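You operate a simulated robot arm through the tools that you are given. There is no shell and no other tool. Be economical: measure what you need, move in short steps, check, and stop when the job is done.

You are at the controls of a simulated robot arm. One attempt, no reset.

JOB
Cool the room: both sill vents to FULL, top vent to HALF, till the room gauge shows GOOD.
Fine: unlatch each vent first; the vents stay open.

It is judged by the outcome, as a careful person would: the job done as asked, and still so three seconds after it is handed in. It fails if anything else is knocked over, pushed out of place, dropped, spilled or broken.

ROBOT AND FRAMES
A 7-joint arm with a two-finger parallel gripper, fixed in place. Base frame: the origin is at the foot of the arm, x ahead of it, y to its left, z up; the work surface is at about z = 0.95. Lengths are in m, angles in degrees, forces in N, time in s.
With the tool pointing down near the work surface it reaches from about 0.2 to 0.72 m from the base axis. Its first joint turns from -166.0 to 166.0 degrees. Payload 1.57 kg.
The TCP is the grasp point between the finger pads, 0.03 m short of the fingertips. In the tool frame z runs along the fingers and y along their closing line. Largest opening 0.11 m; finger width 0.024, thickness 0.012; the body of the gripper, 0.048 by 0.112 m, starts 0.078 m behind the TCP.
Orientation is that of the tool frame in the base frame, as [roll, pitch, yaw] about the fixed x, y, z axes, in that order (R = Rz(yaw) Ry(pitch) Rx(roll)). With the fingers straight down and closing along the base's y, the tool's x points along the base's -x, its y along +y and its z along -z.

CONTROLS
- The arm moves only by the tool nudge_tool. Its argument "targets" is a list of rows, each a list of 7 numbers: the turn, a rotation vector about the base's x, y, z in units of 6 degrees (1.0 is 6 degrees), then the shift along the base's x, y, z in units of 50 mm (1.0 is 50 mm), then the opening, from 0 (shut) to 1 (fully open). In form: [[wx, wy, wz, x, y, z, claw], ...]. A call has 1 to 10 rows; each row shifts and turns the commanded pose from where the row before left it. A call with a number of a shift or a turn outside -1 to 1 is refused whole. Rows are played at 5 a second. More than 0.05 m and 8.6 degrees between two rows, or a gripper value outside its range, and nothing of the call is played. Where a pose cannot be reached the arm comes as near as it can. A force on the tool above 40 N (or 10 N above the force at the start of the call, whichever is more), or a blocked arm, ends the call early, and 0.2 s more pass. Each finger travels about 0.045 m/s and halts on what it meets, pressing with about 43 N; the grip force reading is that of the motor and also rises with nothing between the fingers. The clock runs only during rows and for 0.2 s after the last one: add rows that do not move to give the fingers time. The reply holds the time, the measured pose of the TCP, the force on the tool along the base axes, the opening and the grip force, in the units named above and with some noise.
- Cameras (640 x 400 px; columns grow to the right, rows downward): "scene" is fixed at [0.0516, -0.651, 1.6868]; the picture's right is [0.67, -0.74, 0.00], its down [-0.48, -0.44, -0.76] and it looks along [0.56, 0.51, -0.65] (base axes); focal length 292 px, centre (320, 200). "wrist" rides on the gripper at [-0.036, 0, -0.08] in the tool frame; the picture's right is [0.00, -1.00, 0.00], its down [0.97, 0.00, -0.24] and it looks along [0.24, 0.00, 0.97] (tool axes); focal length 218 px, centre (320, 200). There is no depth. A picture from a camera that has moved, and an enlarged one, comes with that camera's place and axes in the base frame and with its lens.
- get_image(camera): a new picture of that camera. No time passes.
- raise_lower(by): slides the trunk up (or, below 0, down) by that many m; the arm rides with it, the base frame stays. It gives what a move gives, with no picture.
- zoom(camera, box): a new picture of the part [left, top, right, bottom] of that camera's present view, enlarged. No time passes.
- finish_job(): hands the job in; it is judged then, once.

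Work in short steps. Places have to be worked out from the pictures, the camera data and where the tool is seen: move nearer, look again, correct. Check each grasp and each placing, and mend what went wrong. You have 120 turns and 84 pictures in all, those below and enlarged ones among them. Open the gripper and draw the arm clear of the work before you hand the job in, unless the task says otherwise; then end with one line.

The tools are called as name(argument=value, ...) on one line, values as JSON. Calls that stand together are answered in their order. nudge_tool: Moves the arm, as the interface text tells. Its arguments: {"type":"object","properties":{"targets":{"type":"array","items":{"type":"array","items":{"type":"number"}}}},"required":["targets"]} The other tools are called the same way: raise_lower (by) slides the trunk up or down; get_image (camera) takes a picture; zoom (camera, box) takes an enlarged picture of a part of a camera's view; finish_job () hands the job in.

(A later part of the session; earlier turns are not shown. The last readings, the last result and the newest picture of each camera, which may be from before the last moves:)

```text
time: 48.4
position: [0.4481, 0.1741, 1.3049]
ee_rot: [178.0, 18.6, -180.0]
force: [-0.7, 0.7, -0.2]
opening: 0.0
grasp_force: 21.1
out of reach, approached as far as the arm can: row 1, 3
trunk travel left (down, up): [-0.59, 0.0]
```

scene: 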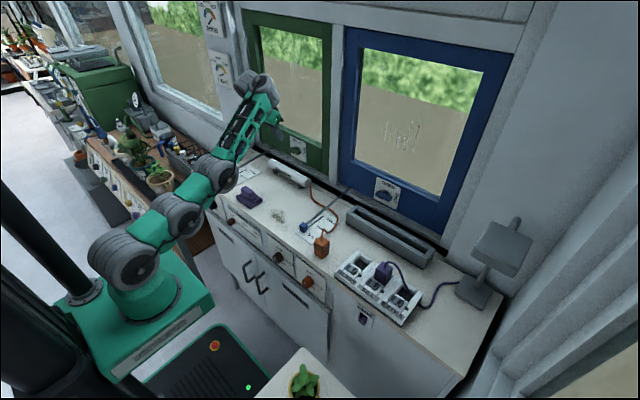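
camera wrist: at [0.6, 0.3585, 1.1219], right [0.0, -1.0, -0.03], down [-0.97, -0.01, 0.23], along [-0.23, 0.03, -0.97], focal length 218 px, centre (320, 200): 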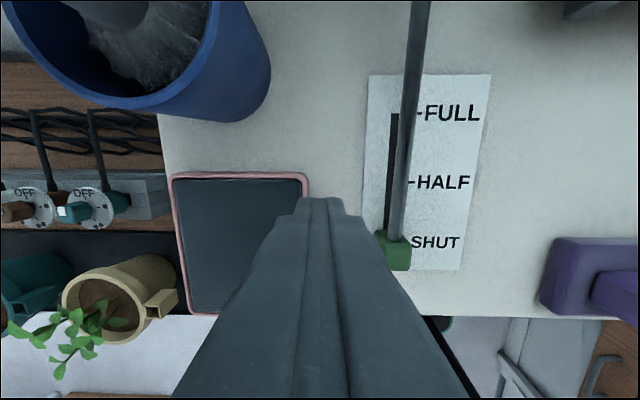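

Slow steps get much further (only small drift). Continue the slow tilt.

nudge_tool(targets=[[0, -0.3, 0, 0, 0, 0, 0], [0, -0.3, 0, 0, 0, 0, 0], [0, -0.3, 0, 0, 0, 0, 0], [0, -0.3, 0, 0, 0, 0, 0], [0, -0.3, 0, 0, 0, 0, 0], [0, -0.3, 0, 0, 0, 0, 0], [0, -0.3, 0, 0, 0, 0, 0], [0, -0.3, 0, 0, 0, 0, 0], [0, -0.3, 0, 0, 0, 0, 0], [0, -0.3, 0, 0, 0, 0, 0]])

nudge_tool(targets=[[0, -0.3, 0, 0, 0, 0, 0], [0, -0.3, 0, 0, 0, 0, 0], [0, -0.3, 0, 0, 0, 0, 0], [0, -0.3, 0, 0, 0, 0, 0], [0, -0.3, 0, 0, 0, 0, 0], [0, -0.3, 0, 0, 0, 0, 0], [0, -0.3, 0, 0, 0, 0, 0], [0, -0.3, 0, 0, 0, 0, 0], [0, -0.3, 0, 0, 0, 0, 0], [0, -0.3, 0, 0, 0, 0, 0]])

zoom(camera="scene", box=[0, 0, 320, 320])

```text
time: 50.6
position: [0.4229, 0.1652, 1.3768]
ee_rot: [178.2, 36.3, 180.0]
force: [0.3, -0.1, -0.2]
opening: 0.0
grasp_force: 21.6
out of reach, approached as far as the arm can: row 5, 6, 7, 8, 9, 10
trunk travel left (down, up): [-0.59, 0.0]
```

```text
time: 52.5
position: [0.4044, 0.149, 1.4098]
ee_rot: [-177.3, 41.7, -177.0]
force: [0.5, 0.3, -0.7]
opening: 0.0002
grasp_force: 21.3
out of reach, approached as far as the arm can: row 1, 2, 3, 4, 5, 6, 7, 8, 9
trunk travel left (down, up): [-0.59, 0.0]
stopped in row 9: the arm was blocked; the commanded pose is now the measured one
```

```text
1.25 times, centred on (160, 160) of scene
camera zoom: at [0.0516, -0.651, 1.6868], right [0.67, -0.74, 0.0], down [-0.48, -0.44, -0.76], along [0.56, 0.51, -0.65], focal length 365 px, centre (520, 250)
```

zoom: 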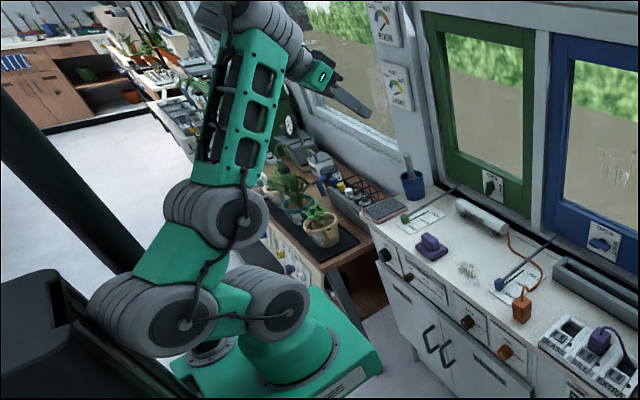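

Analysis: the wrist cannot unbend below ~97°, so level tool poses are infeasible; but the tool nearly vertical with the gripper *open and yawed 90°* extends reach radially by ~6 cm through the outer finger — good for the blue latch. Recover toward vertical first, slowly.

nudge_tool(targets=[[0, 0.6, 0, 0.3, -0.3, -0.2, 0], [0, 0.6, 0, 0.3, -0.3, -0.2, 0], [0, 0.6, 0, 0.3, -0.3, -0.2, 0], [0, 0.6, 0, 0.3, -0.3, -0.2, 0], [0, 0.6, 0, 0.3, -0.3, -0.2, 0], [0, 0.6, 0, 0.3, -0.3, -0.2, 0], [0, 0.6, 0, 0.3, -0.3, -0.2, 0], [0, 0.6, 0, 0.3, -0.3, -0.2, 0], [0, 0.6, 0, 0.3, -0.3, -0.2, 0], [0, 0, 0, 0, 0, 0, 0]])

nudge_tool(targets=[[0, 0, 0.7, 0.2, -0.2, -0.1, 1], [0, 0, 0.7, 0.2, -0.2, -0.1, 1], [0, 0, 0.7, 0.2, -0.2, -0.1, 1], [0, 0, 0.7, 0.2, -0.2, -0.1, 1], [0, 0, 0.7, 0.2, -0.2, -0.1, 1], [0, 0, 0.7, 0.1, -0.2, -0.1, 1], [0, 0, 0.7, 0.1, -0.2, -0.1, 1], [0, 0, 0.7, 0, 0, 0, 1], [0, 0, 0.7, 0, 0, 0, 1], [0, 0, 0.7, 0, 0, 0, 1]])

```text
time: 54.7
position: [0.535, 0.0094, 1.3271]
ee_rot: [-179.2, 10.1, -177.9]
force: [0.3, 0.7, -0.5]
opening: 0.0
grasp_force: 21.4
trunk travel left (down, up): [-0.59, 0.0]
```

```text
time: 56.9
position: [0.5738, -0.062, 1.2623]
ee_rot: [-179.2, 10.2, -136.0]
force: [-0.1, -0.1, 0.1]
opening: 0.1098
grasp_force: 0.1
out of reach, approached as far as the arm can: row 4, 5, 6, 7, 8, 9, 10
trunk travel left (down, up): [-0.59, 0.0]
```

Yaw reached +42°, which actually places one finger outward at azimuth ≈−46°, near the radial direction to the blue latch — good. Fix the tilt to lean toward +x and move toward the blue latch, staying high.

nudge_tool(targets=[[-0.35, -0.18, 0, 0.2, -0.4, -0.2, 1], [-0.35, -0.18, 0, 0.2, -0.4, -0.2, 1], [-0.35, -0.18, 0, 0.2, -0.4, -0.2, 1], [-0.35, -0.18, 0, 0.2, -0.4, -0.2, 1], [0, 0, 0, 0.2, -0.4, -0.2, 1], [0, 0, 0, 0.2, -0.4, -0.2, 1], [0, 0, 0, 0.2, -0.3, -0.2, 1], [0, 0, 0, 0, 0, 0, 1]])

get_image(camera="wrist")

```text
time: 58.7
position: [0.6459, -0.1983, 1.1929]
ee_rot: [-170.2, 7.3, -134.5]
force: [0.2, -0.7, -0.3]
opening: 0.1098
grasp_force: 0.0
trunk travel left (down, up): [-0.59, 0.0]
```

```text
42 pictures are left
camera wrist: at [0.6526, -0.1702, 1.275], right [0.69, -0.71, 0.17], down [-0.73, -0.68, 0.11], along [0.04, -0.2, -0.98], focal length 218 px, centre (320, 200)
```

wrist: 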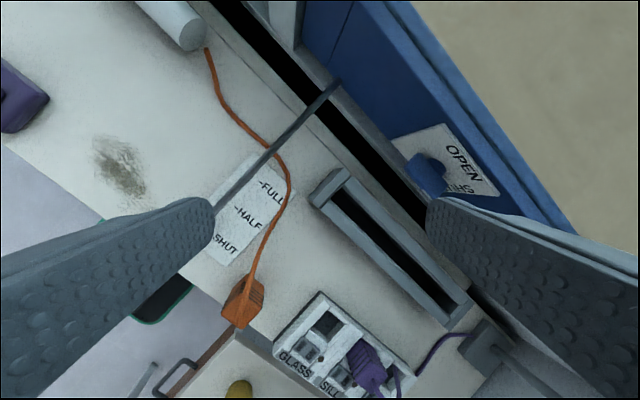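

zoom(camera="wrist", box=[370, 110, 530, 210])

```text
4.00 times, centred on (450, 160) of wrist
camera zoom: at [0.6526, -0.1702, 1.275], right [0.69, -0.71, 0.17], down [-0.73, -0.68, 0.11], along [0.04, -0.2, -0.98], focal length 873 px, centre (-200, 360)
```

zoom: 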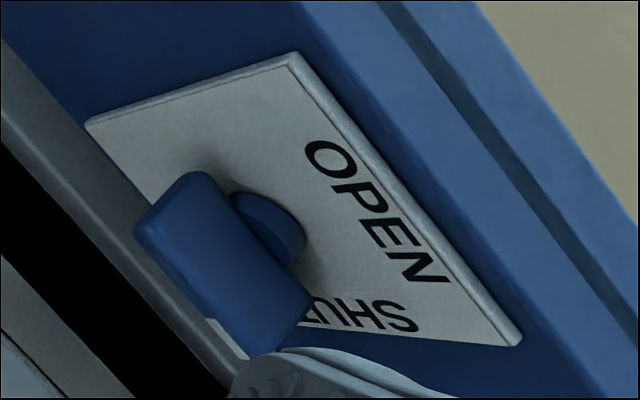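

Blue bar: y −0.314…−0.260, x 0.753–0.777, axis ≈(−0.287, 1.042). Outer fingertip offset from TCP ≈(+0.049,−0.044,−0.019), so TCP target ≈(0.715,−0.220,1.13) to hover.

nudge_tool(targets=[[0, 0, 0, 0.35, -0.11, -0.32, 1], [0, 0, 0, 0.35, -0.11, -0.32, 1], [0, 0, 0, 0.35, -0.11, -0.32, 1], [0, 0, 0, 0.33, -0.11, -0.32, 1], [0, 0, 0, 0, 0, 0, 1]])

get_image(camera="wrist")

```text
time: 59.9
position: [0.7138, -0.2219, 1.1309]
ee_rot: [-170.1, 7.3, -134.5]
force: [0.2, 0.9, 0.0]
opening: 0.11
grasp_force: 0.1
trunk travel left (down, up): [-0.59, 0.0]
```

```text
40 pictures are left
camera wrist: at [0.7223, -0.1938, 1.2117], right [0.69, -0.71, 0.17], down [-0.73, -0.68, 0.11], along [0.04, -0.2, -0.98], focal length 218 px, centre (320, 200)
```

wrist: 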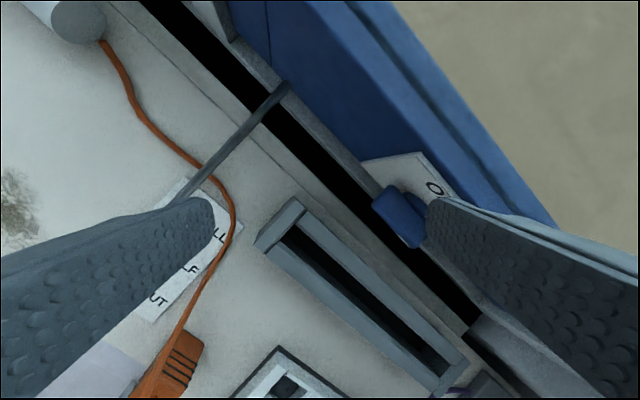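

On target and reachable. Lower 35 mm to just above the bar, then check.

nudge_tool(targets=[[0, 0, 0, 0, 0, -0.35, 1], [0, 0, 0, 0, 0, -0.35, 1], [0, 0, 0, 0, 0, 0, 1]])

get_image(camera="wrist")

zoom(camera="scene", box=[340, 160, 420, 210])

```text
time: 60.7
position: [0.7137, -0.2196, 1.0965]
ee_rot: [-170.1, 7.3, -134.6]
force: [-0.4, -0.4, 1.0]
opening: 0.11
grasp_force: 0.0
trunk travel left (down, up): [-0.59, 0.0]
```

```text
39 pictures are left
camera wrist: at [0.7207, -0.1928, 1.1775], right [0.69, -0.71, 0.17], down [-0.73, -0.68, 0.11], along [0.04, -0.2, -0.98], focal length 218 px, centre (320, 200)
```

wrist: 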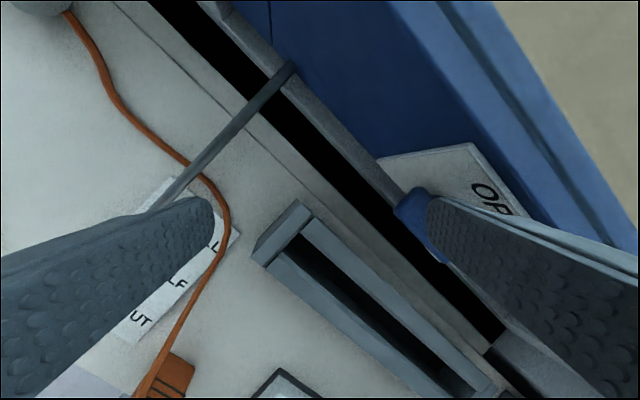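

```text
8.00 times, centred on (380, 185) of scene
camera zoom: at [0.0516, -0.651, 1.6868], right [0.67, -0.74, 0.0], down [-0.48, -0.44, -0.76], along [0.56, 0.51, -0.65], focal length 2337 px, centre (-160, 320)
```

zoom: 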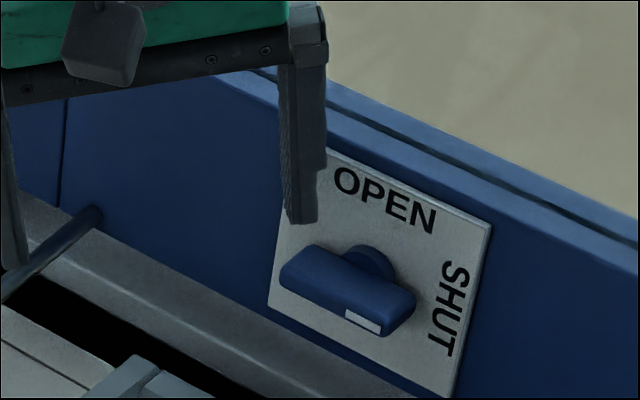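

The outer finger sits right above the bar's left end. Push down in 10 mm steps.

nudge_tool(targets=[[0, 0, 0, 0, 0, -0.2, 1], [0, 0, 0, 0, 0, -0.2, 1], [0, 0, 0, 0, 0, -0.2, 1], [0, 0, 0, 0, 0, -0.2, 1], [0, 0, 0, 0, 0, -0.2, 1], [0, 0, 0, 0, 0, 0, 1]])

zoom(camera="scene", box=[340, 160, 420, 210])

```text
time: 62.1
position: [0.713, -0.2204, 1.0453]
ee_rot: [-170.1, 7.3, -134.5]
force: [0.4, 1.1, 0.1]
opening: 0.11
grasp_force: 0.1
trunk travel left (down, up): [-0.59, 0.0]
```

```text
8.00 times, centred on (380, 185) of scene
camera zoom: at [0.0516, -0.651, 1.6868], right [0.67, -0.74, 0.0], down [-0.48, -0.44, -0.76], along [0.56, 0.51, -0.65], focal length 2337 px, centre (-160, 320)
```

zoom: 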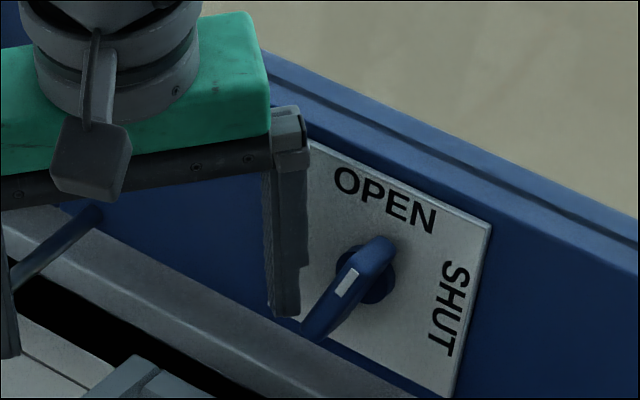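

About 65° turned. Push toward −y to finish.

nudge_tool(targets=[[0, 0, 0, 0, -0.1, -0.1, 1], [0, 0, 0, 0, -0.1, 0, 1], [0, 0, 0, 0, -0.1, 0, 1], [0, 0, 0, 0, 0, 0, 1]])

zoom(camera="scene", box=[340, 160, 420, 210])

```text
time: 63.1
position: [0.7148, -0.2326, 1.0394]
ee_rot: [-169.9, 7.1, -134.2]
force: [10.2, 26.6, 2.5]
opening: 0.1005
grasp_force: 0.0
trunk travel left (down, up): [-0.59, 0.0]
```

```text
8.00 times, centred on (380, 185) of scene
camera zoom: at [0.0516, -0.651, 1.6868], right [0.67, -0.74, 0.0], down [-0.48, -0.44, -0.76], along [0.56, 0.51, -0.65], focal length 2337 px, centre (-160, 320)
```

zoom: 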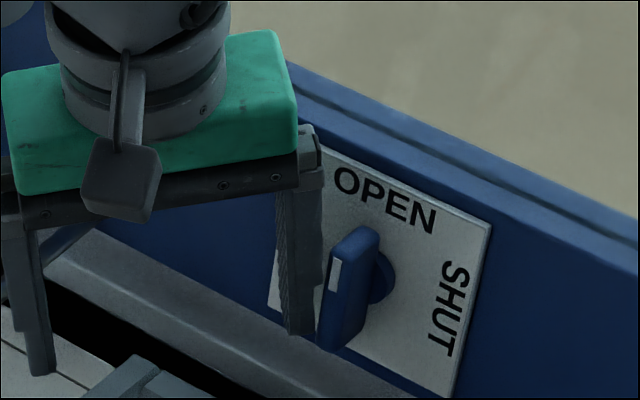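

Blue latch is at OPEN too. Back off and rise.

nudge_tool(targets=[[0, 0, 0, 0, 0.4, 0, 1], [0, 0, 0, 0, 0, 0.8, 1], [0, 0, 0, -0.3, 0, 0.8, 1], [0, 0, 0, -0.5, 0.2, 0.8, 1], [0, 0, 0, -0.5, 0.2, 0.6, 1], [0, 0, 0, -0.6, 0.2, 0.5, 1], [0, 0, 0, -0.6, 0.2, 0.5, 0], [0, 0, 0, -0.6, 0.1, 0.4, 0], [0, 0, 0, -0.4, 0, 0.3, 0], [0, 0, 0, 0, 0, 0, 0]])

get_image(camera="scene")

```text
time: 65.3
position: [0.5345, -0.1714, 1.2747]
ee_rot: [-170.1, 7.3, -134.5]
force: [0.4, 0.3, -0.1]
opening: 0.0219
grasp_force: 0.2
trunk travel left (down, up): [-0.59, 0.0]
```

```text
35 pictures are left
```

scene: 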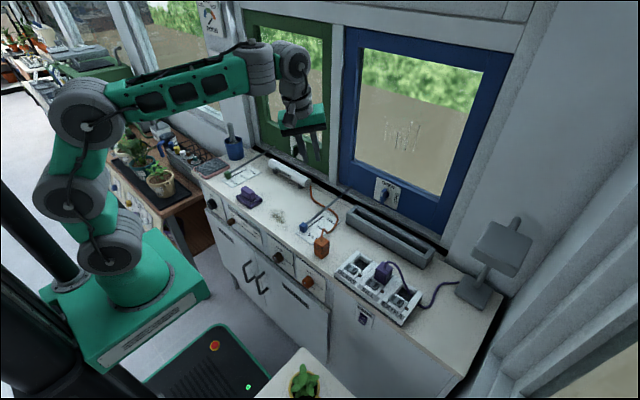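

Posture is good. Make the tool vertical, yaw back, and move behind the blue knob (x≈0.48, y≈−0.147), then lower the trunk.

nudge_tool(targets=[[0.03, 0.21, -0.7, -0.1, 0.05, 0, 0], [0.03, 0.21, -0.7, -0.1, 0.05, 0, 0], [0.03, 0.21, -0.7, -0.1, 0.05, 0, 0], [0.03, 0.21, -0.7, -0.1, 0.05, 0, 0], [0.03, 0.21, -0.7, -0.1, 0.05, 0, 0], [0.03, 0.21, -0.7, -0.1, 0.05, 0, 0], [0.03, 0.21, -0.7, -0.1, 0.05, 0, 0], [0.03, 0.21, -0.7, -0.1, 0.05, 0, 0], [0.03, 0.21, -0.7, -0.1, 0.05, 0, 0], [0.03, 0.15, -0.7, -0.1, 0.05, 0, 0]])

raise_lower(by=-0.2)

get_image(camera="wrist")

```text
time: 67.5
position: [0.4777, -0.1443, 1.25]
ee_rot: [-176.7, -2.9, -177.0]
force: [-0.1, 0.2, -0.6]
opening: 0.0
grasp_force: 21.4
out of reach, approached as far as the arm can: row 7, 8, 9, 10
trunk travel left (down, up): [-0.59, 0.0]
```

```text
time: 69.6
position: [0.4782, -0.1437, 1.0495]
ee_rot: [-176.7, -2.8, -176.9]
force: [-0.2, 0.5, 0.4]
opening: 0.0
grasp_force: 21.0
trunk travel left (down, up): [-0.39, 0.2]
```

```text
34 pictures are left
camera wrist: at [0.5174, -0.1378, 1.1277], right [0.06, -1.0, 0.06], down [-0.96, -0.04, 0.29], along [-0.28, -0.07, -0.96], focal length 218 px, centre (320, 200)
```

wrist: 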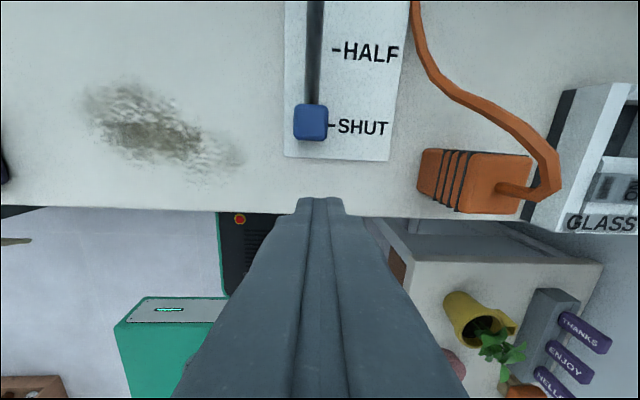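

Knob at (0.527,−0.140). Descend behind it to TCP z≈0.992.

nudge_tool(targets=[[0.2, -0.2, -0.2, 0.05, 0.07, -0.4, 0], [0.2, -0.2, -0.2, 0.05, 0, -0.4, 0], [0, 0, 0, 0, 0, -0.35, 0], [0, 0, 0, 0, 0, 0, 0]])

get_image(camera="wrist")

```text
time: 70.6
position: [0.4842, -0.1424, 1.0089]
ee_rot: [-179.1, -0.3, -179.3]
force: [0.0, -0.2, 0.0]
opening: 0.0001
grasp_force: 21.4
out of reach, approached as far as the arm can: row 1
trunk travel left (down, up): [-0.39, 0.2]
```

```text
33 pictures are left
camera wrist: at [0.5205, -0.1413, 1.0875], right [0.01, -1.0, 0.02], down [-0.97, -0.01, 0.25], along [-0.24, -0.02, -0.97], focal length 218 px, centre (320, 200)
```

wrist: 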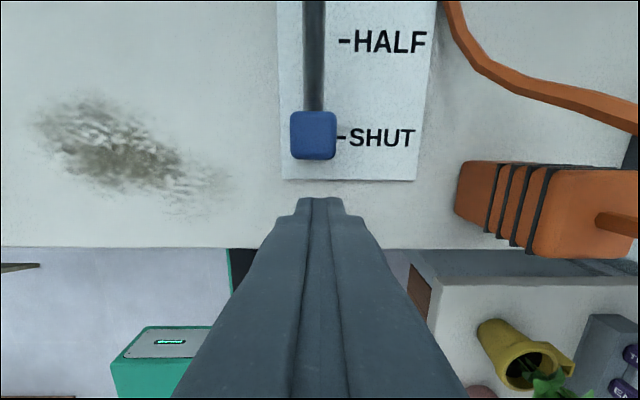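

Lower 14 mm, then push forward 0.10 m gently.

nudge_tool(targets=[[0, 0, 0, 0, 0.06, -0.28, 0], [0, 0, 0, 0.2, 0, 0, 0], [0, 0, 0, 0.3, 0, 0, 0], [0, 0, 0, 0.3, 0, 0, 0], [0, 0, 0, 0.3, 0, 0, 0], [0, 0, 0, 0.3, 0, 0, 0], [0, 0, 0, 0.3, 0, 0, 0], [0, 0, 0, 0.3, 0, 0, 0], [0, 0, 0, 0, 0, 0, 0]])

get_image(camera="wrist")

```text
time: 72.6
position: [0.586, -0.1395, 0.9919]
ee_rot: [-179.2, -0.4, -179.2]
force: [-0.4, 0.5, 0.0]
opening: 0.0002
grasp_force: 21.6
trunk travel left (down, up): [-0.39, 0.2]
```

```text
32 pictures are left
camera wrist: at [0.6215, -0.1375, 1.0704], right [0.01, -1.0, 0.02], down [-0.97, -0.01, 0.25], along [-0.25, -0.02, -0.97], focal length 218 px, centre (320, 200)
```

wrist: 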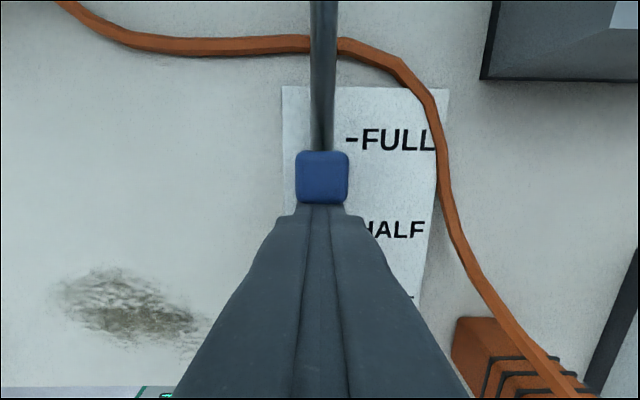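

Working well; FULL is ~17 mm further. Push on in small steps toward the stop.

nudge_tool(targets=[[0, 0, 0, 0.1, 0, 0, 0], [0, 0, 0, 0.1, 0, 0, 0], [0, 0, 0, 0.1, 0, 0, 0], [0, 0, 0, 0.06, 0, 0, 0], [0, 0, 0, 0, 0, 0, 0]])

get_image(camera="wrist")

get_image(camera="scene")

```text
time: 73.8
position: [0.6016, -0.1397, 0.9931]
ee_rot: [-179.1, -0.4, -179.2]
force: [-3.8, 0.2, 0.6]
opening: 0.0
grasp_force: 21.5
trunk travel left (down, up): [-0.39, 0.2]
```

```text
31 pictures are left
camera wrist: at [0.6377, -0.1377, 1.0713], right [0.01, -1.0, 0.02], down [-0.97, -0.01, 0.25], along [-0.25, -0.02, -0.97], focal length 218 px, centre (320, 200)
```

wrist: 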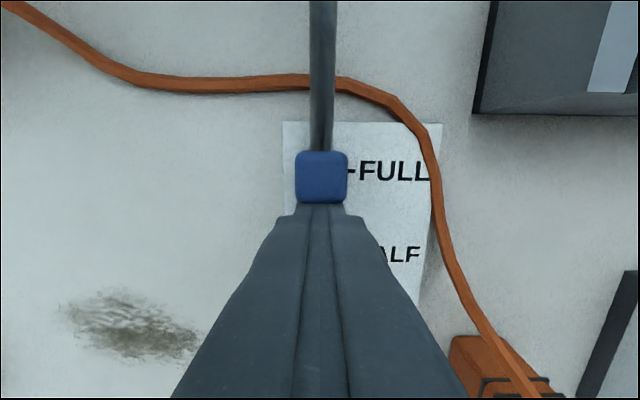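

```text
30 pictures are left
```

scene: 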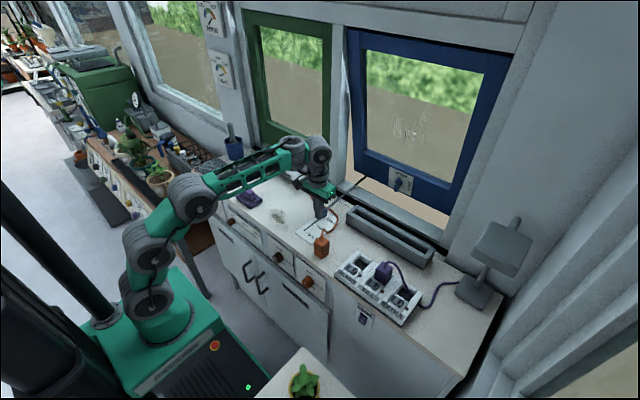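

Blue window is open; force suggests it is near the stop. One more small push.

nudge_tool(targets=[[0, 0, 0, 0.1, 0, 0, 0], [0, 0, 0, 0.1, 0, 0, 0], [0, 0, 0, 0, 0, 0, 0]])

zoom(camera="wrist", box=[260, 100, 460, 225])

```text
time: 74.5
position: [0.6035, -0.1392, 0.9934]
ee_rot: [-179.5, -1.0, -179.7]
force: [-26.8, -0.4, 8.4]
opening: 0.0003
grasp_force: 21.4
trunk travel left (down, up): [-0.39, 0.2]
stopped in row 3: the force on the tool passed its limit (the readings are from after the stop); the commanded pose is now the measured one
```

```text
3.20 times, centred on (360, 162) of wrist
camera zoom: at [0.641, -0.1385, 1.0707], right [0.01, -1.0, 0.01], down [-0.97, 0.0, 0.26], along [-0.26, -0.01, -0.97], focal length 698 px, centre (192, 320)
```

zoom: 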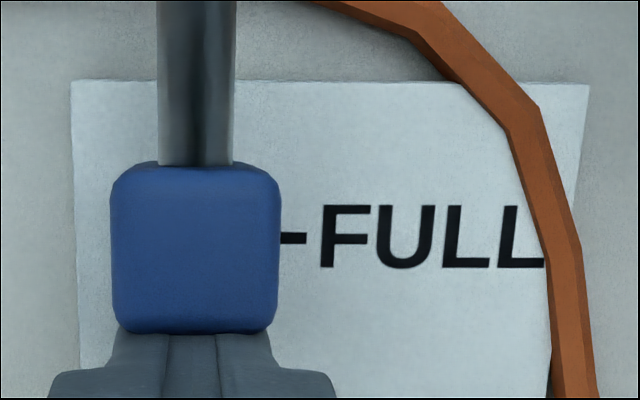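

Blue is at its FULL stop. Back off, rise, and travel to behind the green knob.

nudge_tool(targets=[[0, 0, 0, -0.5, 0, 0, 0], [0, 0, 0, -0.3, 0, 0.8, 0], [0, 0, 0, -0.3, 0.2, 0.8, 0], [0, 0, 0, -0.2, 0.7, 0.5, 0], [0, 0, 0, 0, 0.9, 0, 0], [0, 0, 0, 0, 0.9, 0, 0], [0, 0, 0, 0, 0.9, 0, 0], [0, 0, 0, 0, 0.9, 0, 0], [0, 0, 0, -0.1, 0.9, 0, 0], [0, 0, 0, -0.1, 0.9, 0, 0]])

nudge_tool(targets=[[0, 0, 0, -0.2, 0.9, 0, 0], [0, 0, 0, -0.2, 0.9, 0, 0], [0, 0, 0, -0.2, 0.6, 0, 0], [0, 0, 0, 0, 0, 0, 0]])

get_image(camera="wrist")

```text
time: 76.7
position: [0.5343, 0.1779, 1.0941]
ee_rot: [-179.4, -1.0, -179.5]
force: [-0.3, -0.5, 0.5]
opening: 0.0
grasp_force: 21.1
trunk travel left (down, up): [-0.39, 0.2]
```

```text
time: 77.7
position: [0.5021, 0.2972, 1.0982]
ee_rot: [-179.3, -1.0, -179.5]
force: [0.2, 0.9, -0.4]
opening: 0.0001
grasp_force: 20.6
trunk travel left (down, up): [-0.39, 0.2]
```

```text
28 pictures are left
camera wrist: at [0.5394, 0.2986, 1.1761], right [0.01, -1.0, 0.01], down [-0.97, -0.01, 0.26], along [-0.26, -0.01, -0.97], focal length 218 px, centre (320, 200)
```

wrist: 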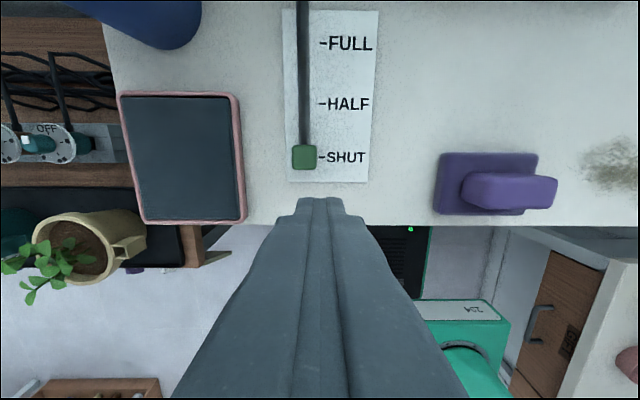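

Now line up (0.486,0.310) and descend to 0.993.

nudge_tool(targets=[[0, 0, 0, -0.35, 0.26, -0.2, 0], [0, 0, 0, 0, 0, -0.7, 0], [0, 0, 0, 0, 0, -0.7, 0], [0, 0, 0, 0, 0, -0.5, 0], [0, 0, 0, 0, 0, 0, 0]])

get_image(camera="wrist")

```text
time: 78.8
position: [0.4863, 0.3075, 0.9889]
ee_rot: [-179.3, -1.1, -179.5]
force: [0.6, -0.7, 0.5]
opening: 0.0001
grasp_force: 21.6
trunk travel left (down, up): [-0.39, 0.2]
```

```text
27 pictures are left
camera wrist: at [0.5229, 0.3089, 1.0678], right [0.01, -1.0, 0.01], down [-0.97, -0.01, 0.26], along [-0.26, -0.01, -0.97], focal length 218 px, centre (320, 200)
```

wrist: 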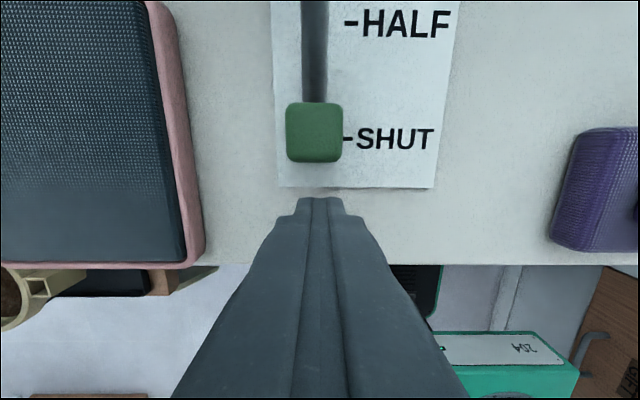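

Aligned. Push forward to near FULL, then gently to the stop.

nudge_tool(targets=[[0, 0, 0, 0.2, 0.03, 0.05, 0], [0, 0, 0, 0.3, 0, 0, 0], [0, 0, 0, 0.3, 0, 0, 0], [0, 0, 0, 0.3, 0, 0, 0], [0, 0, 0, 0.3, 0, 0, 0], [0, 0, 0, 0.3, 0, 0, 0], [0, 0, 0, 0.3, 0, 0, 0], [0, 0, 0, 0, 0, 0, 0]])

nudge_tool(targets=[[0, 0, 0, 0.1, 0, 0, 0], [0, 0, 0, 0.1, 0, 0, 0], [0, 0, 0, 0.1, 0, 0, 0], [0, 0, 0, 0.1, 0, 0, 0], [0, 0, 0, 0.1, 0, 0, 0], [0, 0, 0, 0, 0, 0, 0]])

get_image(camera="wrist")

get_image(camera="scene")

```text
time: 80.7
position: [0.5845, 0.31, 0.9915]
ee_rot: [-179.4, -0.8, -179.6]
force: [-0.6, -0.2, 0.1]
opening: 0.0
grasp_force: 21.5
trunk travel left (down, up): [-0.39, 0.2]
```

```text
time: 82.0
position: [0.6043, 0.3114, 0.9925]
ee_rot: [-179.0, -1.5, -179.3]
force: [-31.2, 8.7, 3.6]
opening: 0.0004
grasp_force: 21.2
trunk travel left (down, up): [-0.39, 0.2]
stopped in row 6: the force on the tool passed its limit (the readings are from after the stop); the commanded pose is now the measured one
```

```text
26 pictures are left
camera wrist: at [0.6417, 0.3125, 1.0708], right [0.01, -1.0, 0.02], down [-0.96, -0.01, 0.27], along [-0.27, -0.02, -0.96], focal length 218 px, centre (320, 200)
```

wrist: 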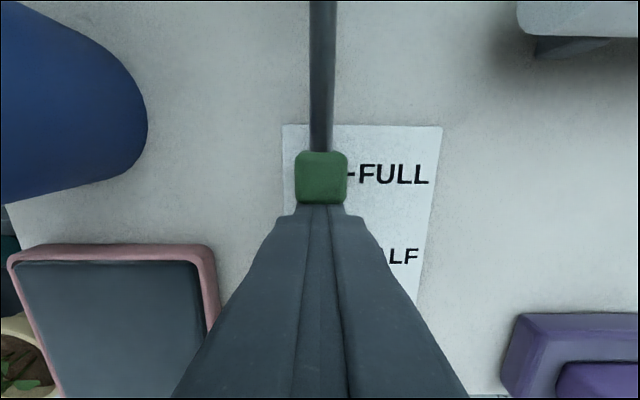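

```text
25 pictures are left
```

scene: 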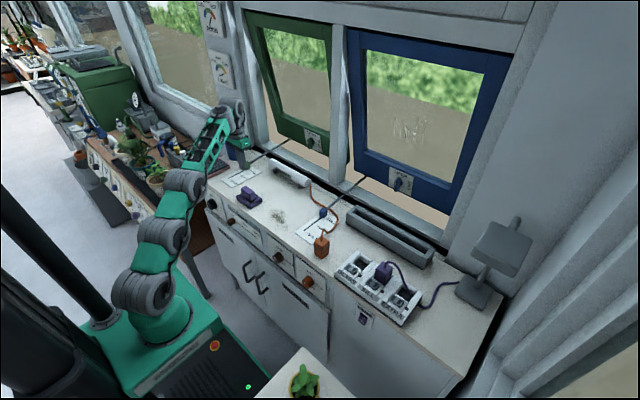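

Both sill vents are FULL. Back off and rise; then look at the front dial and gauge.

nudge_tool(targets=[[0, 0, 0, -0.4, 0, 0, 0], [0, 0, 0, -0.4, 0, 0.6, 0], [0, 0, 0, -0.3, -0.2, 0.8, 0], [0, 0, 0, -0.3, -0.6, 0.7, 0], [0, 0, 0, -0.3, -0.8, 0.3, 0], [0, 0, 0, -0.3, -0.8, 0.3, 0], [0, 0, 0, -0.3, -0.8, 0.2, 0], [0, 0, 0, 0, -0.7, 0.2, 0], [0, 0, 0, 0, 0, 0, 0]])

zoom(camera="scene", box=[196, 184, 244, 214])

zoom(camera="scene", box=[180, 0, 260, 50])

```text
time: 84.0
position: [0.4916, 0.1128, 1.1449]
ee_rot: [-179.1, -1.5, -179.5]
force: [0.0, -0.8, 0.1]
opening: 0.0
grasp_force: 21.0
trunk travel left (down, up): [-0.39, 0.2]
```

```text
13.33 times, centred on (220, 199) of scene
camera zoom: at [0.0516, -0.651, 1.6868], right [0.67, -0.74, 0.0], down [-0.48, -0.44, -0.76], along [0.56, 0.51, -0.65], focal length 3895 px, centre (1653, 213)
```

zoom: 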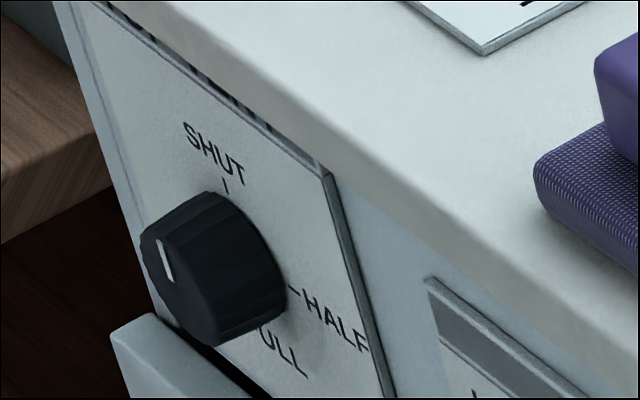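

```text
8.00 times, centred on (220, 25) of scene
camera zoom: at [0.0516, -0.651, 1.6868], right [0.67, -0.74, 0.0], down [-0.48, -0.44, -0.76], along [0.56, 0.51, -0.65], focal length 2337 px, centre (1120, 1600)
```

zoom: 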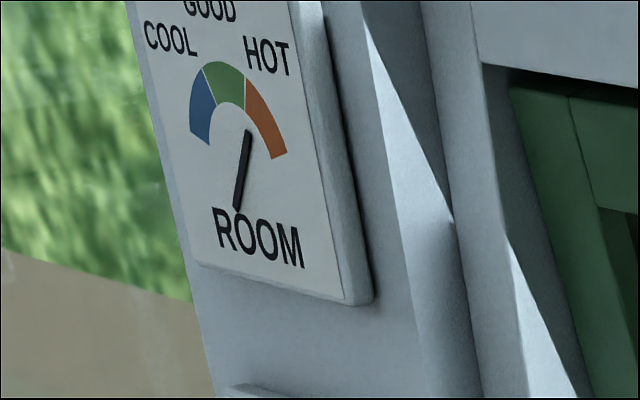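

Gauge has moved toward GOOD. The top-vent dial triangulates to ≈(0.453,0.385,0.81), pointer up at SHUT; HALF is a quarter turn clockwise. I'll tilt to ~40° and move left/back to view it, slowly.

nudge_tool(targets=[[0, -0.35, 0, -0.13, 0.25, 0.16, 0], [0, -0.35, 0, -0.13, 0.25, 0.16, 0], [0, -0.35, 0, -0.13, 0.25, 0.16, 0], [0, -0.35, 0, -0.13, 0.25, 0.16, 0], [0, -0.35, 0, -0.13, 0.25, 0.16, 0], [0, -0.35, 0, -0.13, 0.25, 0.16, 0], [0, -0.35, 0, -0.13, 0.25, 0.16, 0], [0, -0.35, 0, -0.13, 0.25, 0.16, 0], [0, -0.35, 0, -0.13, 0.25, 0.16, 0], [0, -0.35, 0, -0.13, 0.25, 0.16, 0]])

nudge_tool(targets=[[0, -0.35, 0, -0.13, 0.25, 0.16, 0], [0, -0.35, 0, -0.13, 0.25, 0.16, 0], [0, -0.35, 0, -0.13, 0.25, 0.16, 0], [0, -0.35, 0, -0.13, 0.25, 0.16, 0], [0, -0.35, 0, -0.13, 0.25, 0.16, 0], [0, -0.35, 0, -0.13, 0.25, 0.16, 0], [0, -0.35, 0, -0.13, 0.25, 0.16, 0], [0, -0.35, 0, -0.13, 0.25, 0.16, 0], [0, -0.35, 0, -0.13, 0.25, 0.16, 0], [0, -0.35, 0, -0.13, 0.25, 0.16, 0]])

zoom(camera="scene", box=[0, 0, 320, 320])

```text
time: 86.2
position: [0.4299, 0.237, 1.2263]
ee_rot: [-178.9, 19.6, -179.5]
force: [0.7, -0.2, -0.5]
opening: 0.0
grasp_force: 20.8
trunk travel left (down, up): [-0.39, 0.2]
```

```text
time: 88.4
position: [0.4055, 0.3038, 1.2809]
ee_rot: [179.2, 38.6, -179.2]
force: [-0.1, 0.7, -0.7]
opening: 0.0
grasp_force: 21.2
out of reach, approached as far as the arm can: row 7, 8, 9, 10
trunk travel left (down, up): [-0.39, 0.2]
```

```text
1.25 times, centred on (160, 160) of scene
camera zoom: at [0.0516, -0.651, 1.6868], right [0.67, -0.74, 0.0], down [-0.48, -0.44, -0.76], along [0.56, 0.51, -0.65], focal length 365 px, centre (520, 250)
```

zoom: 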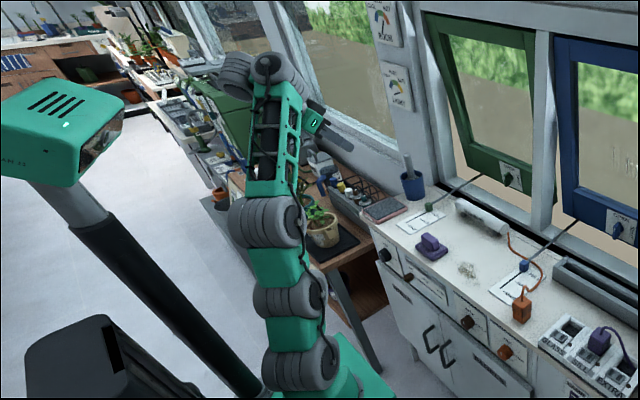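

Lower the trunk 0.3 m to bring the tool in front of the dial (tips at x≈0.42, ahead of the sill edge).

nudge_tool(targets=[[0, 0, 0, -0.3, 0.1, 0, 0], [0, 0, 0, -0.3, 0.1, 0, 0], [0, 0, 0, -0.3, 0.1, 0, 0], [0, 0, 0, 0, 0, 0, 0]])

raise_lower(by=-0.3)

get_image(camera="wrist")

```text
time: 89.4
position: [0.3804, 0.3037, 1.2823]
ee_rot: [178.4, 37.7, -179.3]
force: [0.1, 0.8, -0.2]
opening: 0.0001
grasp_force: 21.4
out of reach, approached as far as the arm can: row 1, 2, 3
trunk travel left (down, up): [-0.39, 0.2]
```

```text
time: 92.4
position: [0.3798, 0.3044, 0.9827]
ee_rot: [178.4, 37.8, -179.3]
force: [-0.9, -0.2, 0.1]
opening: 0.0
grasp_force: 21.1
trunk travel left (down, up): [-0.09, 0.5]
```

```text
21 pictures are left
camera wrist: at [0.3586, 0.3014, 1.0671], right [0.03, -1.0, -0.02], down [-0.91, -0.02, -0.4], along [0.4, 0.03, -0.91], focal length 218 px, centre (320, 200)
```

wrist: 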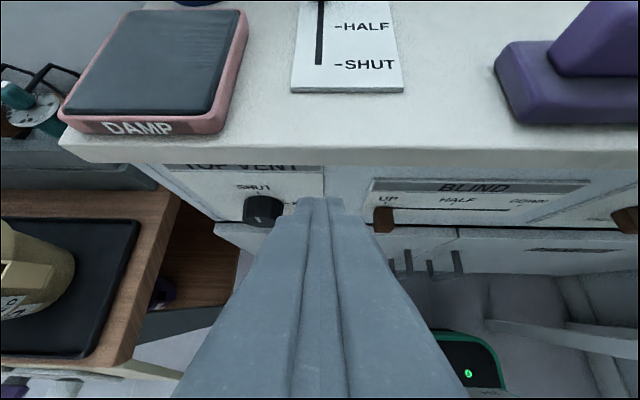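

The panel reads "TOP VENT" — confirmed. Zoom for its exact position.

zoom(camera="wrist", box=[180, 140, 340, 240])

```text
4.00 times, centred on (260, 190) of wrist
camera zoom: at [0.3586, 0.3014, 1.0671], right [0.03, -1.0, -0.02], down [-0.91, -0.02, -0.4], along [0.4, 0.03, -0.91], focal length 873 px, centre (560, 240)
```

zoom: 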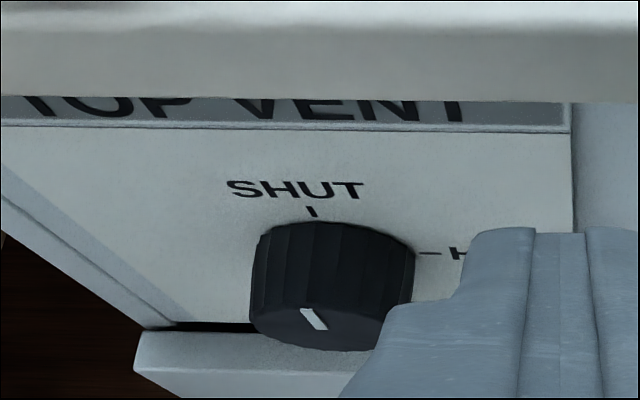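

Knob: front face centre ≈(0.441,0.382,0.816), ~45 mm across, depth ~20 mm under the sill lip (x 0.446, z≥0.932). Grip plan: TCP ≈(0.432,0.385,0.83), pitch ~38°, rolled −20° about x, then turn +40°, regrip. Lower the trunk, open, and line up in front.

raise_lower(by=-0.085)

nudge_tool(targets=[[-0.35, 0, 0, 0, 0.16, -0.13, 1], [-0.35, 0, 0, 0, 0.16, -0.13, 1], [-0.35, 0, 0, 0, 0.16, -0.13, 1], [-0.35, 0, 0, 0, 0.16, -0.13, 1], [-0.35, 0, 0, 0, 0.16, -0.13, 1], [-0.35, 0, 0, 0, 0.16, -0.13, 1], [-0.35, 0, 0, 0, 0.16, -0.13, 1], [-0.35, 0, 0, 0, 0.16, -0.13, 1], [-0.35, 0, 0, 0, 0.16, -0.13, 1], [-0.35, 0, 0, 0, 0.16, -0.13, 1]])

get_image(camera="wrist")

```text
time: 93.6
position: [0.3805, 0.3038, 0.8981]
ee_rot: [178.4, 37.8, -179.2]
force: [0.0, -0.2, -0.3]
opening: 0.0003
grasp_force: 21.1
trunk travel left (down, up): [-0.005, 0.585]
```

```text
time: 95.8
position: [0.4103, 0.2985, 0.8302]
ee_rot: [-168.6, 29.3, -169.1]
force: [-5.7, 0.9, 31.2]
opening: 0.1099
grasp_force: 0.2
out of reach, approached as far as the arm can: row 1, 2, 3, 4, 5, 6, 7, 8, 9, 10
trunk travel left (down, up): [-0.005, 0.585]
```

```text
19 pictures are left
camera wrist: at [0.4, 0.3125, 0.9143], right [0.09, -0.98, 0.17], down [-0.95, -0.13, -0.27], along [0.29, -0.14, -0.95], focal length 218 px, centre (320, 200)
```

wrist: 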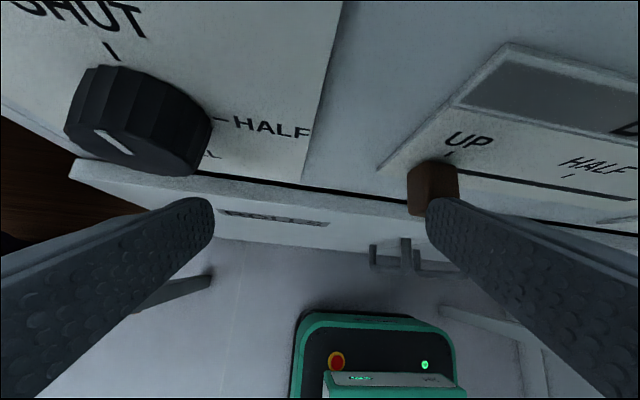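

An unexpected 31 N upward force: a finger may be touching the BLIND slider or the drawer. Retreat immediately up/back.

nudge_tool(targets=[[0, 0, 0, 0, 0, 0.2, 1], [0, 0, 0, -0.3, 0, 0.2, 1], [0, 0, 0, -0.4, 0, 0.2, 1], [0, 0, 0, 0, 0, 0, 1]])

get_image(camera="scene")

get_image(camera="wrist")

```text
time: 96.8
position: [0.3945, 0.2759, 0.8379]
ee_rot: [-168.4, 28.8, -169.0]
force: [-0.6, 0.0, -0.2]
opening: 0.1099
grasp_force: 0.0
out of reach, approached as far as the arm can: row 1, 2, 3
trunk travel left (down, up): [-0.005, 0.585]
```

```text
18 pictures are left
```

scene: 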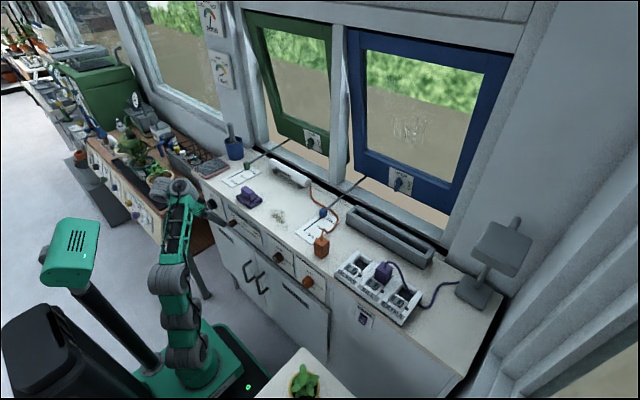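

```text
17 pictures are left
camera wrist: at [0.3838, 0.2905, 0.9224], right [0.09, -0.98, 0.18], down [-0.95, -0.14, -0.26], along [0.28, -0.14, -0.95], focal length 218 px, centre (320, 200)
```

wrist: 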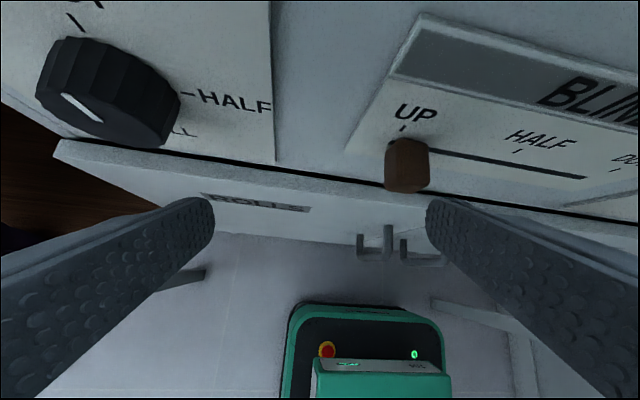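

The BLIND slider is unmoved. The tool's azimuth disagrees with the arm plane; rotating the tool +30° about x (toward the arm's own azimuth ~40°) should free it. Do that while keeping clear.

nudge_tool(targets=[[0.5, 0, 0, -0.1, 0.05, 0.1, 1], [0.5, 0, 0, -0.1, 0.05, 0.1, 1], [0.5, 0, 0, -0.1, 0.05, 0.1, 1], [0.5, 0, 0, -0.1, 0.05, 0.1, 1], [0.5, 0, 0, -0.1, 0.05, 0.1, 1], [0.5, 0, 0, 0, 0.05, 0, 1], [0.5, 0, 0, 0, 0.05, 0, 1], [0.5, 0, 0, 0, 0.05, 0, 1], [0.5, 0, 0, 0, 0.05, 0, 1], [0.5, 0, 0, 0, 0.05, 0, 1]])

nudge_tool(targets=[[0, 0, 0, 0, 0.2, 0, 1], [0, 0, 0, 0, 0.2, 0, 1], [0, 0, 0, 0, 0.2, 0, 1], [0, 0, 0, 0, 0.2, 0, 1], [0, 0, 0, 0, 0.2, 0, 1], [0, 0, 0, 0, 0.2, 0, 1], [0, 0, 0, 0, 0, 0, 1]])

```text
time: 99.0
position: [0.3751, 0.3153, 0.9218]
ee_rot: [158.0, 30.7, 173.2]
force: [-0.3, -0.8, 0.2]
opening: 0.1099
grasp_force: 0.0
out of reach, approached as far as the arm can: row 1, 3, 4, 5, 6, 7, 8, 9, 10
trunk travel left (down, up): [-0.005, 0.585]
```

```text
time: 100.6
position: [0.3725, 0.3731, 0.9197]
ee_rot: [157.9, 30.9, 173.2]
force: [0.8, -0.1, -0.7]
opening: 0.11
grasp_force: 0.0
trunk travel left (down, up): [-0.005, 0.585]
```

Y now moves freely. Lower toward dial height in small steps.

nudge_tool(targets=[[0, 0, 0, 0, 0, -0.2, 1], [0, 0, 0, 0, 0, -0.2, 1], [0, 0, 0, 0, 0, -0.2, 1], [0, 0, 0, 0, 0, -0.2, 1], [0, 0, 0, 0, 0, -0.2, 1], [0, 0, 0, 0, 0, -0.2, 1], [0, 0, 0, 0, 0, 0, 1]])

get_image(camera="wrist")

```text
time: 102.2
position: [0.3828, 0.39, 0.8963]
ee_rot: [158.1, 30.7, 173.2]
force: [-0.6, 0.1, 0.7]
opening: 0.1099
grasp_force: 0.1
out of reach, approached as far as the arm can: row 3, 4, 5, 6
trunk travel left (down, up): [-0.005, 0.585]
```

```text
16 pictures are left
camera wrist: at [0.3716, 0.3604, 0.9774], right [0.08, -0.94, -0.32], down [-0.95, 0.02, -0.3], along [0.29, 0.33, -0.9], focal length 218 px, centre (320, 200)
```

wrist: 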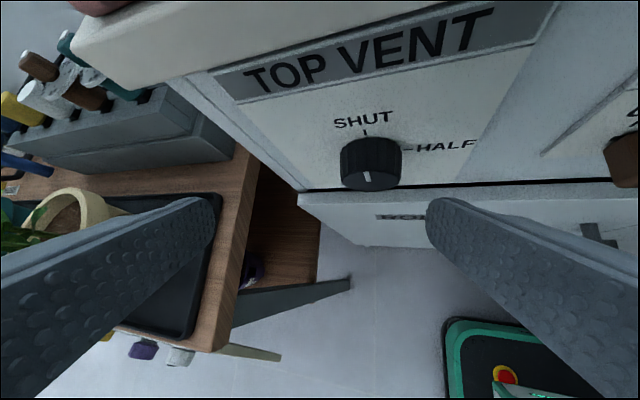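

zoom(camera="scene", box=[80, 120, 260, 400])

```text
1.43 times, centred on (170, 260) of scene
camera zoom: at [0.0516, -0.651, 1.6868], right [0.67, -0.74, 0.0], down [-0.48, -0.44, -0.76], along [0.56, 0.51, -0.65], focal length 417 px, centre (534, 114)
```

zoom: 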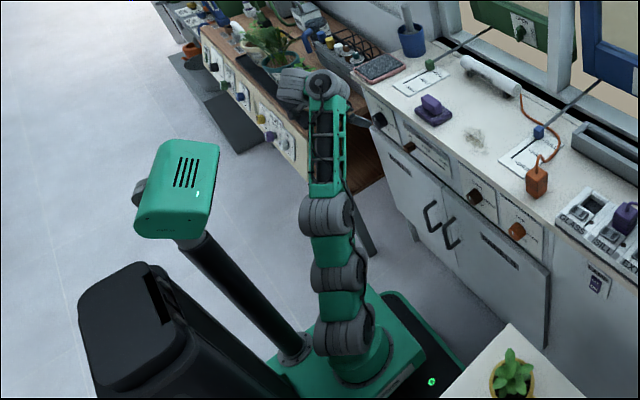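

Geometry shows the arm is almost straight here; it can reach lower if the in-plane tilt is smaller. Reduce the tilt about x by ~14° while lowering.

nudge_tool(targets=[[-0.3, 0, 0, 0, 0, -0.16, 1], [-0.3, 0, 0, 0, 0, -0.16, 1], [-0.3, 0, 0, 0, 0, -0.16, 1], [-0.3, 0, 0, 0, 0, -0.16, 1], [-0.3, 0, 0, 0, 0, -0.16, 1], [-0.3, 0, 0, 0, 0, -0.16, 1], [-0.3, 0, 0, 0, 0, -0.16, 1], [-0.3, 0, 0, 0, 0, -0.16, 1], [0, 0, 0, 0, 0, 0, 1]])

```text
time: 104.2
position: [0.382, 0.3919, 0.8376]
ee_rot: [174.9, 31.4, -178.0]
force: [0.7, -0.6, 0.8]
opening: 0.1098
grasp_force: 0.1
out of reach, approached as far as the arm can: row 3
trunk travel left (down, up): [-0.005, 0.585]
```

Excellent: now at (0.382,0.392,0.838). Move in toward the knob: TCP (0.432,0.381,0.830).

nudge_tool(targets=[[0, 0, 0, 0.2, -0.04, -0.03, 1], [0, 0, 0, 0.2, -0.04, -0.03, 1], [0, 0, 0, 0.2, -0.04, -0.03, 1], [0, 0, 0, 0.2, -0.04, -0.03, 1], [0, 0, 0, 0.2, -0.04, -0.03, 1], [0, 0, 0, 0, 0, 0, 1]])

get_image(camera="wrist")

```text
time: 105.6
position: [0.4354, 0.3802, 0.8291]
ee_rot: [174.7, 31.3, -178.2]
force: [-1.0, -0.4, 0.6]
opening: 0.1101
grasp_force: 0.1
trunk travel left (down, up): [-0.005, 0.585]
```

```text
14 pictures are left
camera wrist: at [0.4239, 0.3722, 0.9147], right [0.08, -0.99, -0.08], down [-0.95, -0.05, -0.3], along [0.29, 0.1, -0.95], focal length 218 px, centre (320, 200)
```

wrist: 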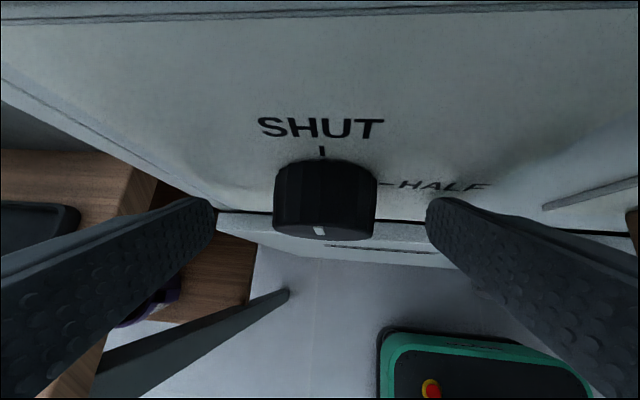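

The knob is centred between the open fingers. Rotate the open gripper −24° about x around the knob first (checking reach), to get turning range.

nudge_tool(targets=[[-0.5, 0, 0, 0, 0.015, 0, 1], [-0.5, 0, 0, 0, 0.015, 0, 1], [-0.5, 0, 0, 0, 0.015, 0, 1], [-0.5, 0, 0, 0, 0.015, 0, 1], [-0.5, 0, 0, 0, 0.015, 0, 1], [-0.5, 0, 0, 0, 0.015, 0, 1], [-0.5, 0, 0, 0, 0.015, 0, 1], [-0.5, 0, 0, 0, 0.015, 0, 1], [0, 0, 0, 0, 0, 0, 1]])

```text
time: 107.6
position: [0.4346, 0.3818, 0.8266]
ee_rot: [-174.8, 30.7, -172.7]
force: [-0.1, -0.4, -0.2]
opening: 0.1099
grasp_force: 0.0
out of reach, approached as far as the arm can: row 4, 5, 6, 7, 8
trunk travel left (down, up): [-0.005, 0.585]
```

Range is limited (φ≈−7°). I'll work in several grips. Close on the knob now.

nudge_tool(targets=[[0, 0, 0, 0, 0, 0, 0.2], [0, 0, 0, 0, 0, 0, 0.2], [0, 0, 0, 0, 0, 0, 0.2], [0, 0, 0, 0, 0, 0, 0.2], [0, 0, 0, 0, 0, 0, 0.2], [0, 0, 0, 0, 0, 0, 0.2]])

nudge_tool(targets=[[0.4, 0, 0, 0, -0.01, 0, 0.2], [0.4, 0, 0, 0, -0.01, 0, 0.2], [0.4, 0, 0, 0, -0.01, 0, 0.2], [0.4, 0, 0, 0, -0.01, 0, 0.2], [0.4, 0, 0, 0, -0.01, 0, 0.2], [0.4, 0, 0, 0, -0.01, 0, 0.2], [0.4, 0, 0, 0, -0.01, 0, 0.2], [0.4, 0, 0, 0, -0.01, 0, 0.2], [0.4, 0, 0, 0, -0.01, 0, 0.2], [0.4, 0, 0, 0, -0.01, 0, 0.2]])

get_image(camera="wrist")

```text
time: 109.0
position: [0.4354, 0.3797, 0.8279]
ee_rot: [-174.7, 30.8, -172.9]
force: [-4.2, -22.9, -6.5]
opening: 0.0467
grasp_force: 35.7
trunk travel left (down, up): [-0.005, 0.585]
```

```text
time: 109.8
position: [0.4344, 0.3782, 0.8266]
ee_rot: [178.6, 31.6, -176.6]
force: [-3.9, -26.3, -6.6]
opening: 0.0468
grasp_force: 44.8
trunk travel left (down, up): [-0.005, 0.585]
stopped in row 3: the force on the tool passed its limit (the readings are from after the stop); the commanded pose is now the measured one
```

```text
13 pictures are left
camera wrist: at [0.423, 0.3755, 0.9128], right [0.07, -1.0, -0.02], down [-0.95, -0.06, -0.3], along [0.3, 0.04, -0.95], focal length 218 px, centre (320, 200)
```

wrist: 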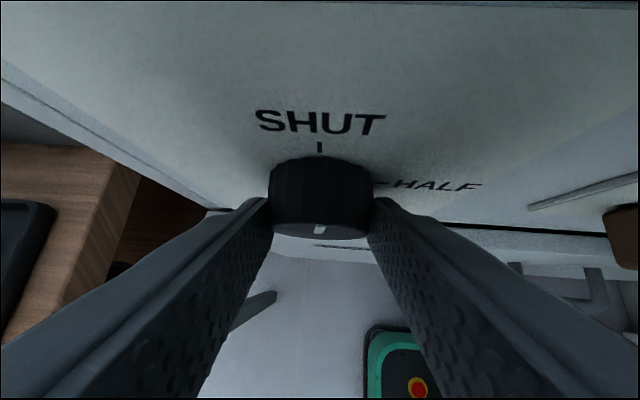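

Gripped (46.7 mm), but a −y side load shows I'm off-centre by a few mm. Shift −y to relieve it.

nudge_tool(targets=[[0, 0, 0, 0, -0.06, 0, 0.2], [0, 0, 0, 0, -0.06, 0, 0.2], [0, 0, 0, 0, 0, 0, 0.2]])

```text
time: 110.5
position: [0.4323, 0.3765, 0.8256]
ee_rot: [178.0, 31.4, -176.3]
force: [20.8, 35.3, 12.7]
opening: 0.0466
grasp_force: 44.6
trunk travel left (down, up): [-0.005, 0.585]
stopped in row 3: the force on the tool passed its limit (the readings are from after the stop); the commanded pose is now the measured one
```

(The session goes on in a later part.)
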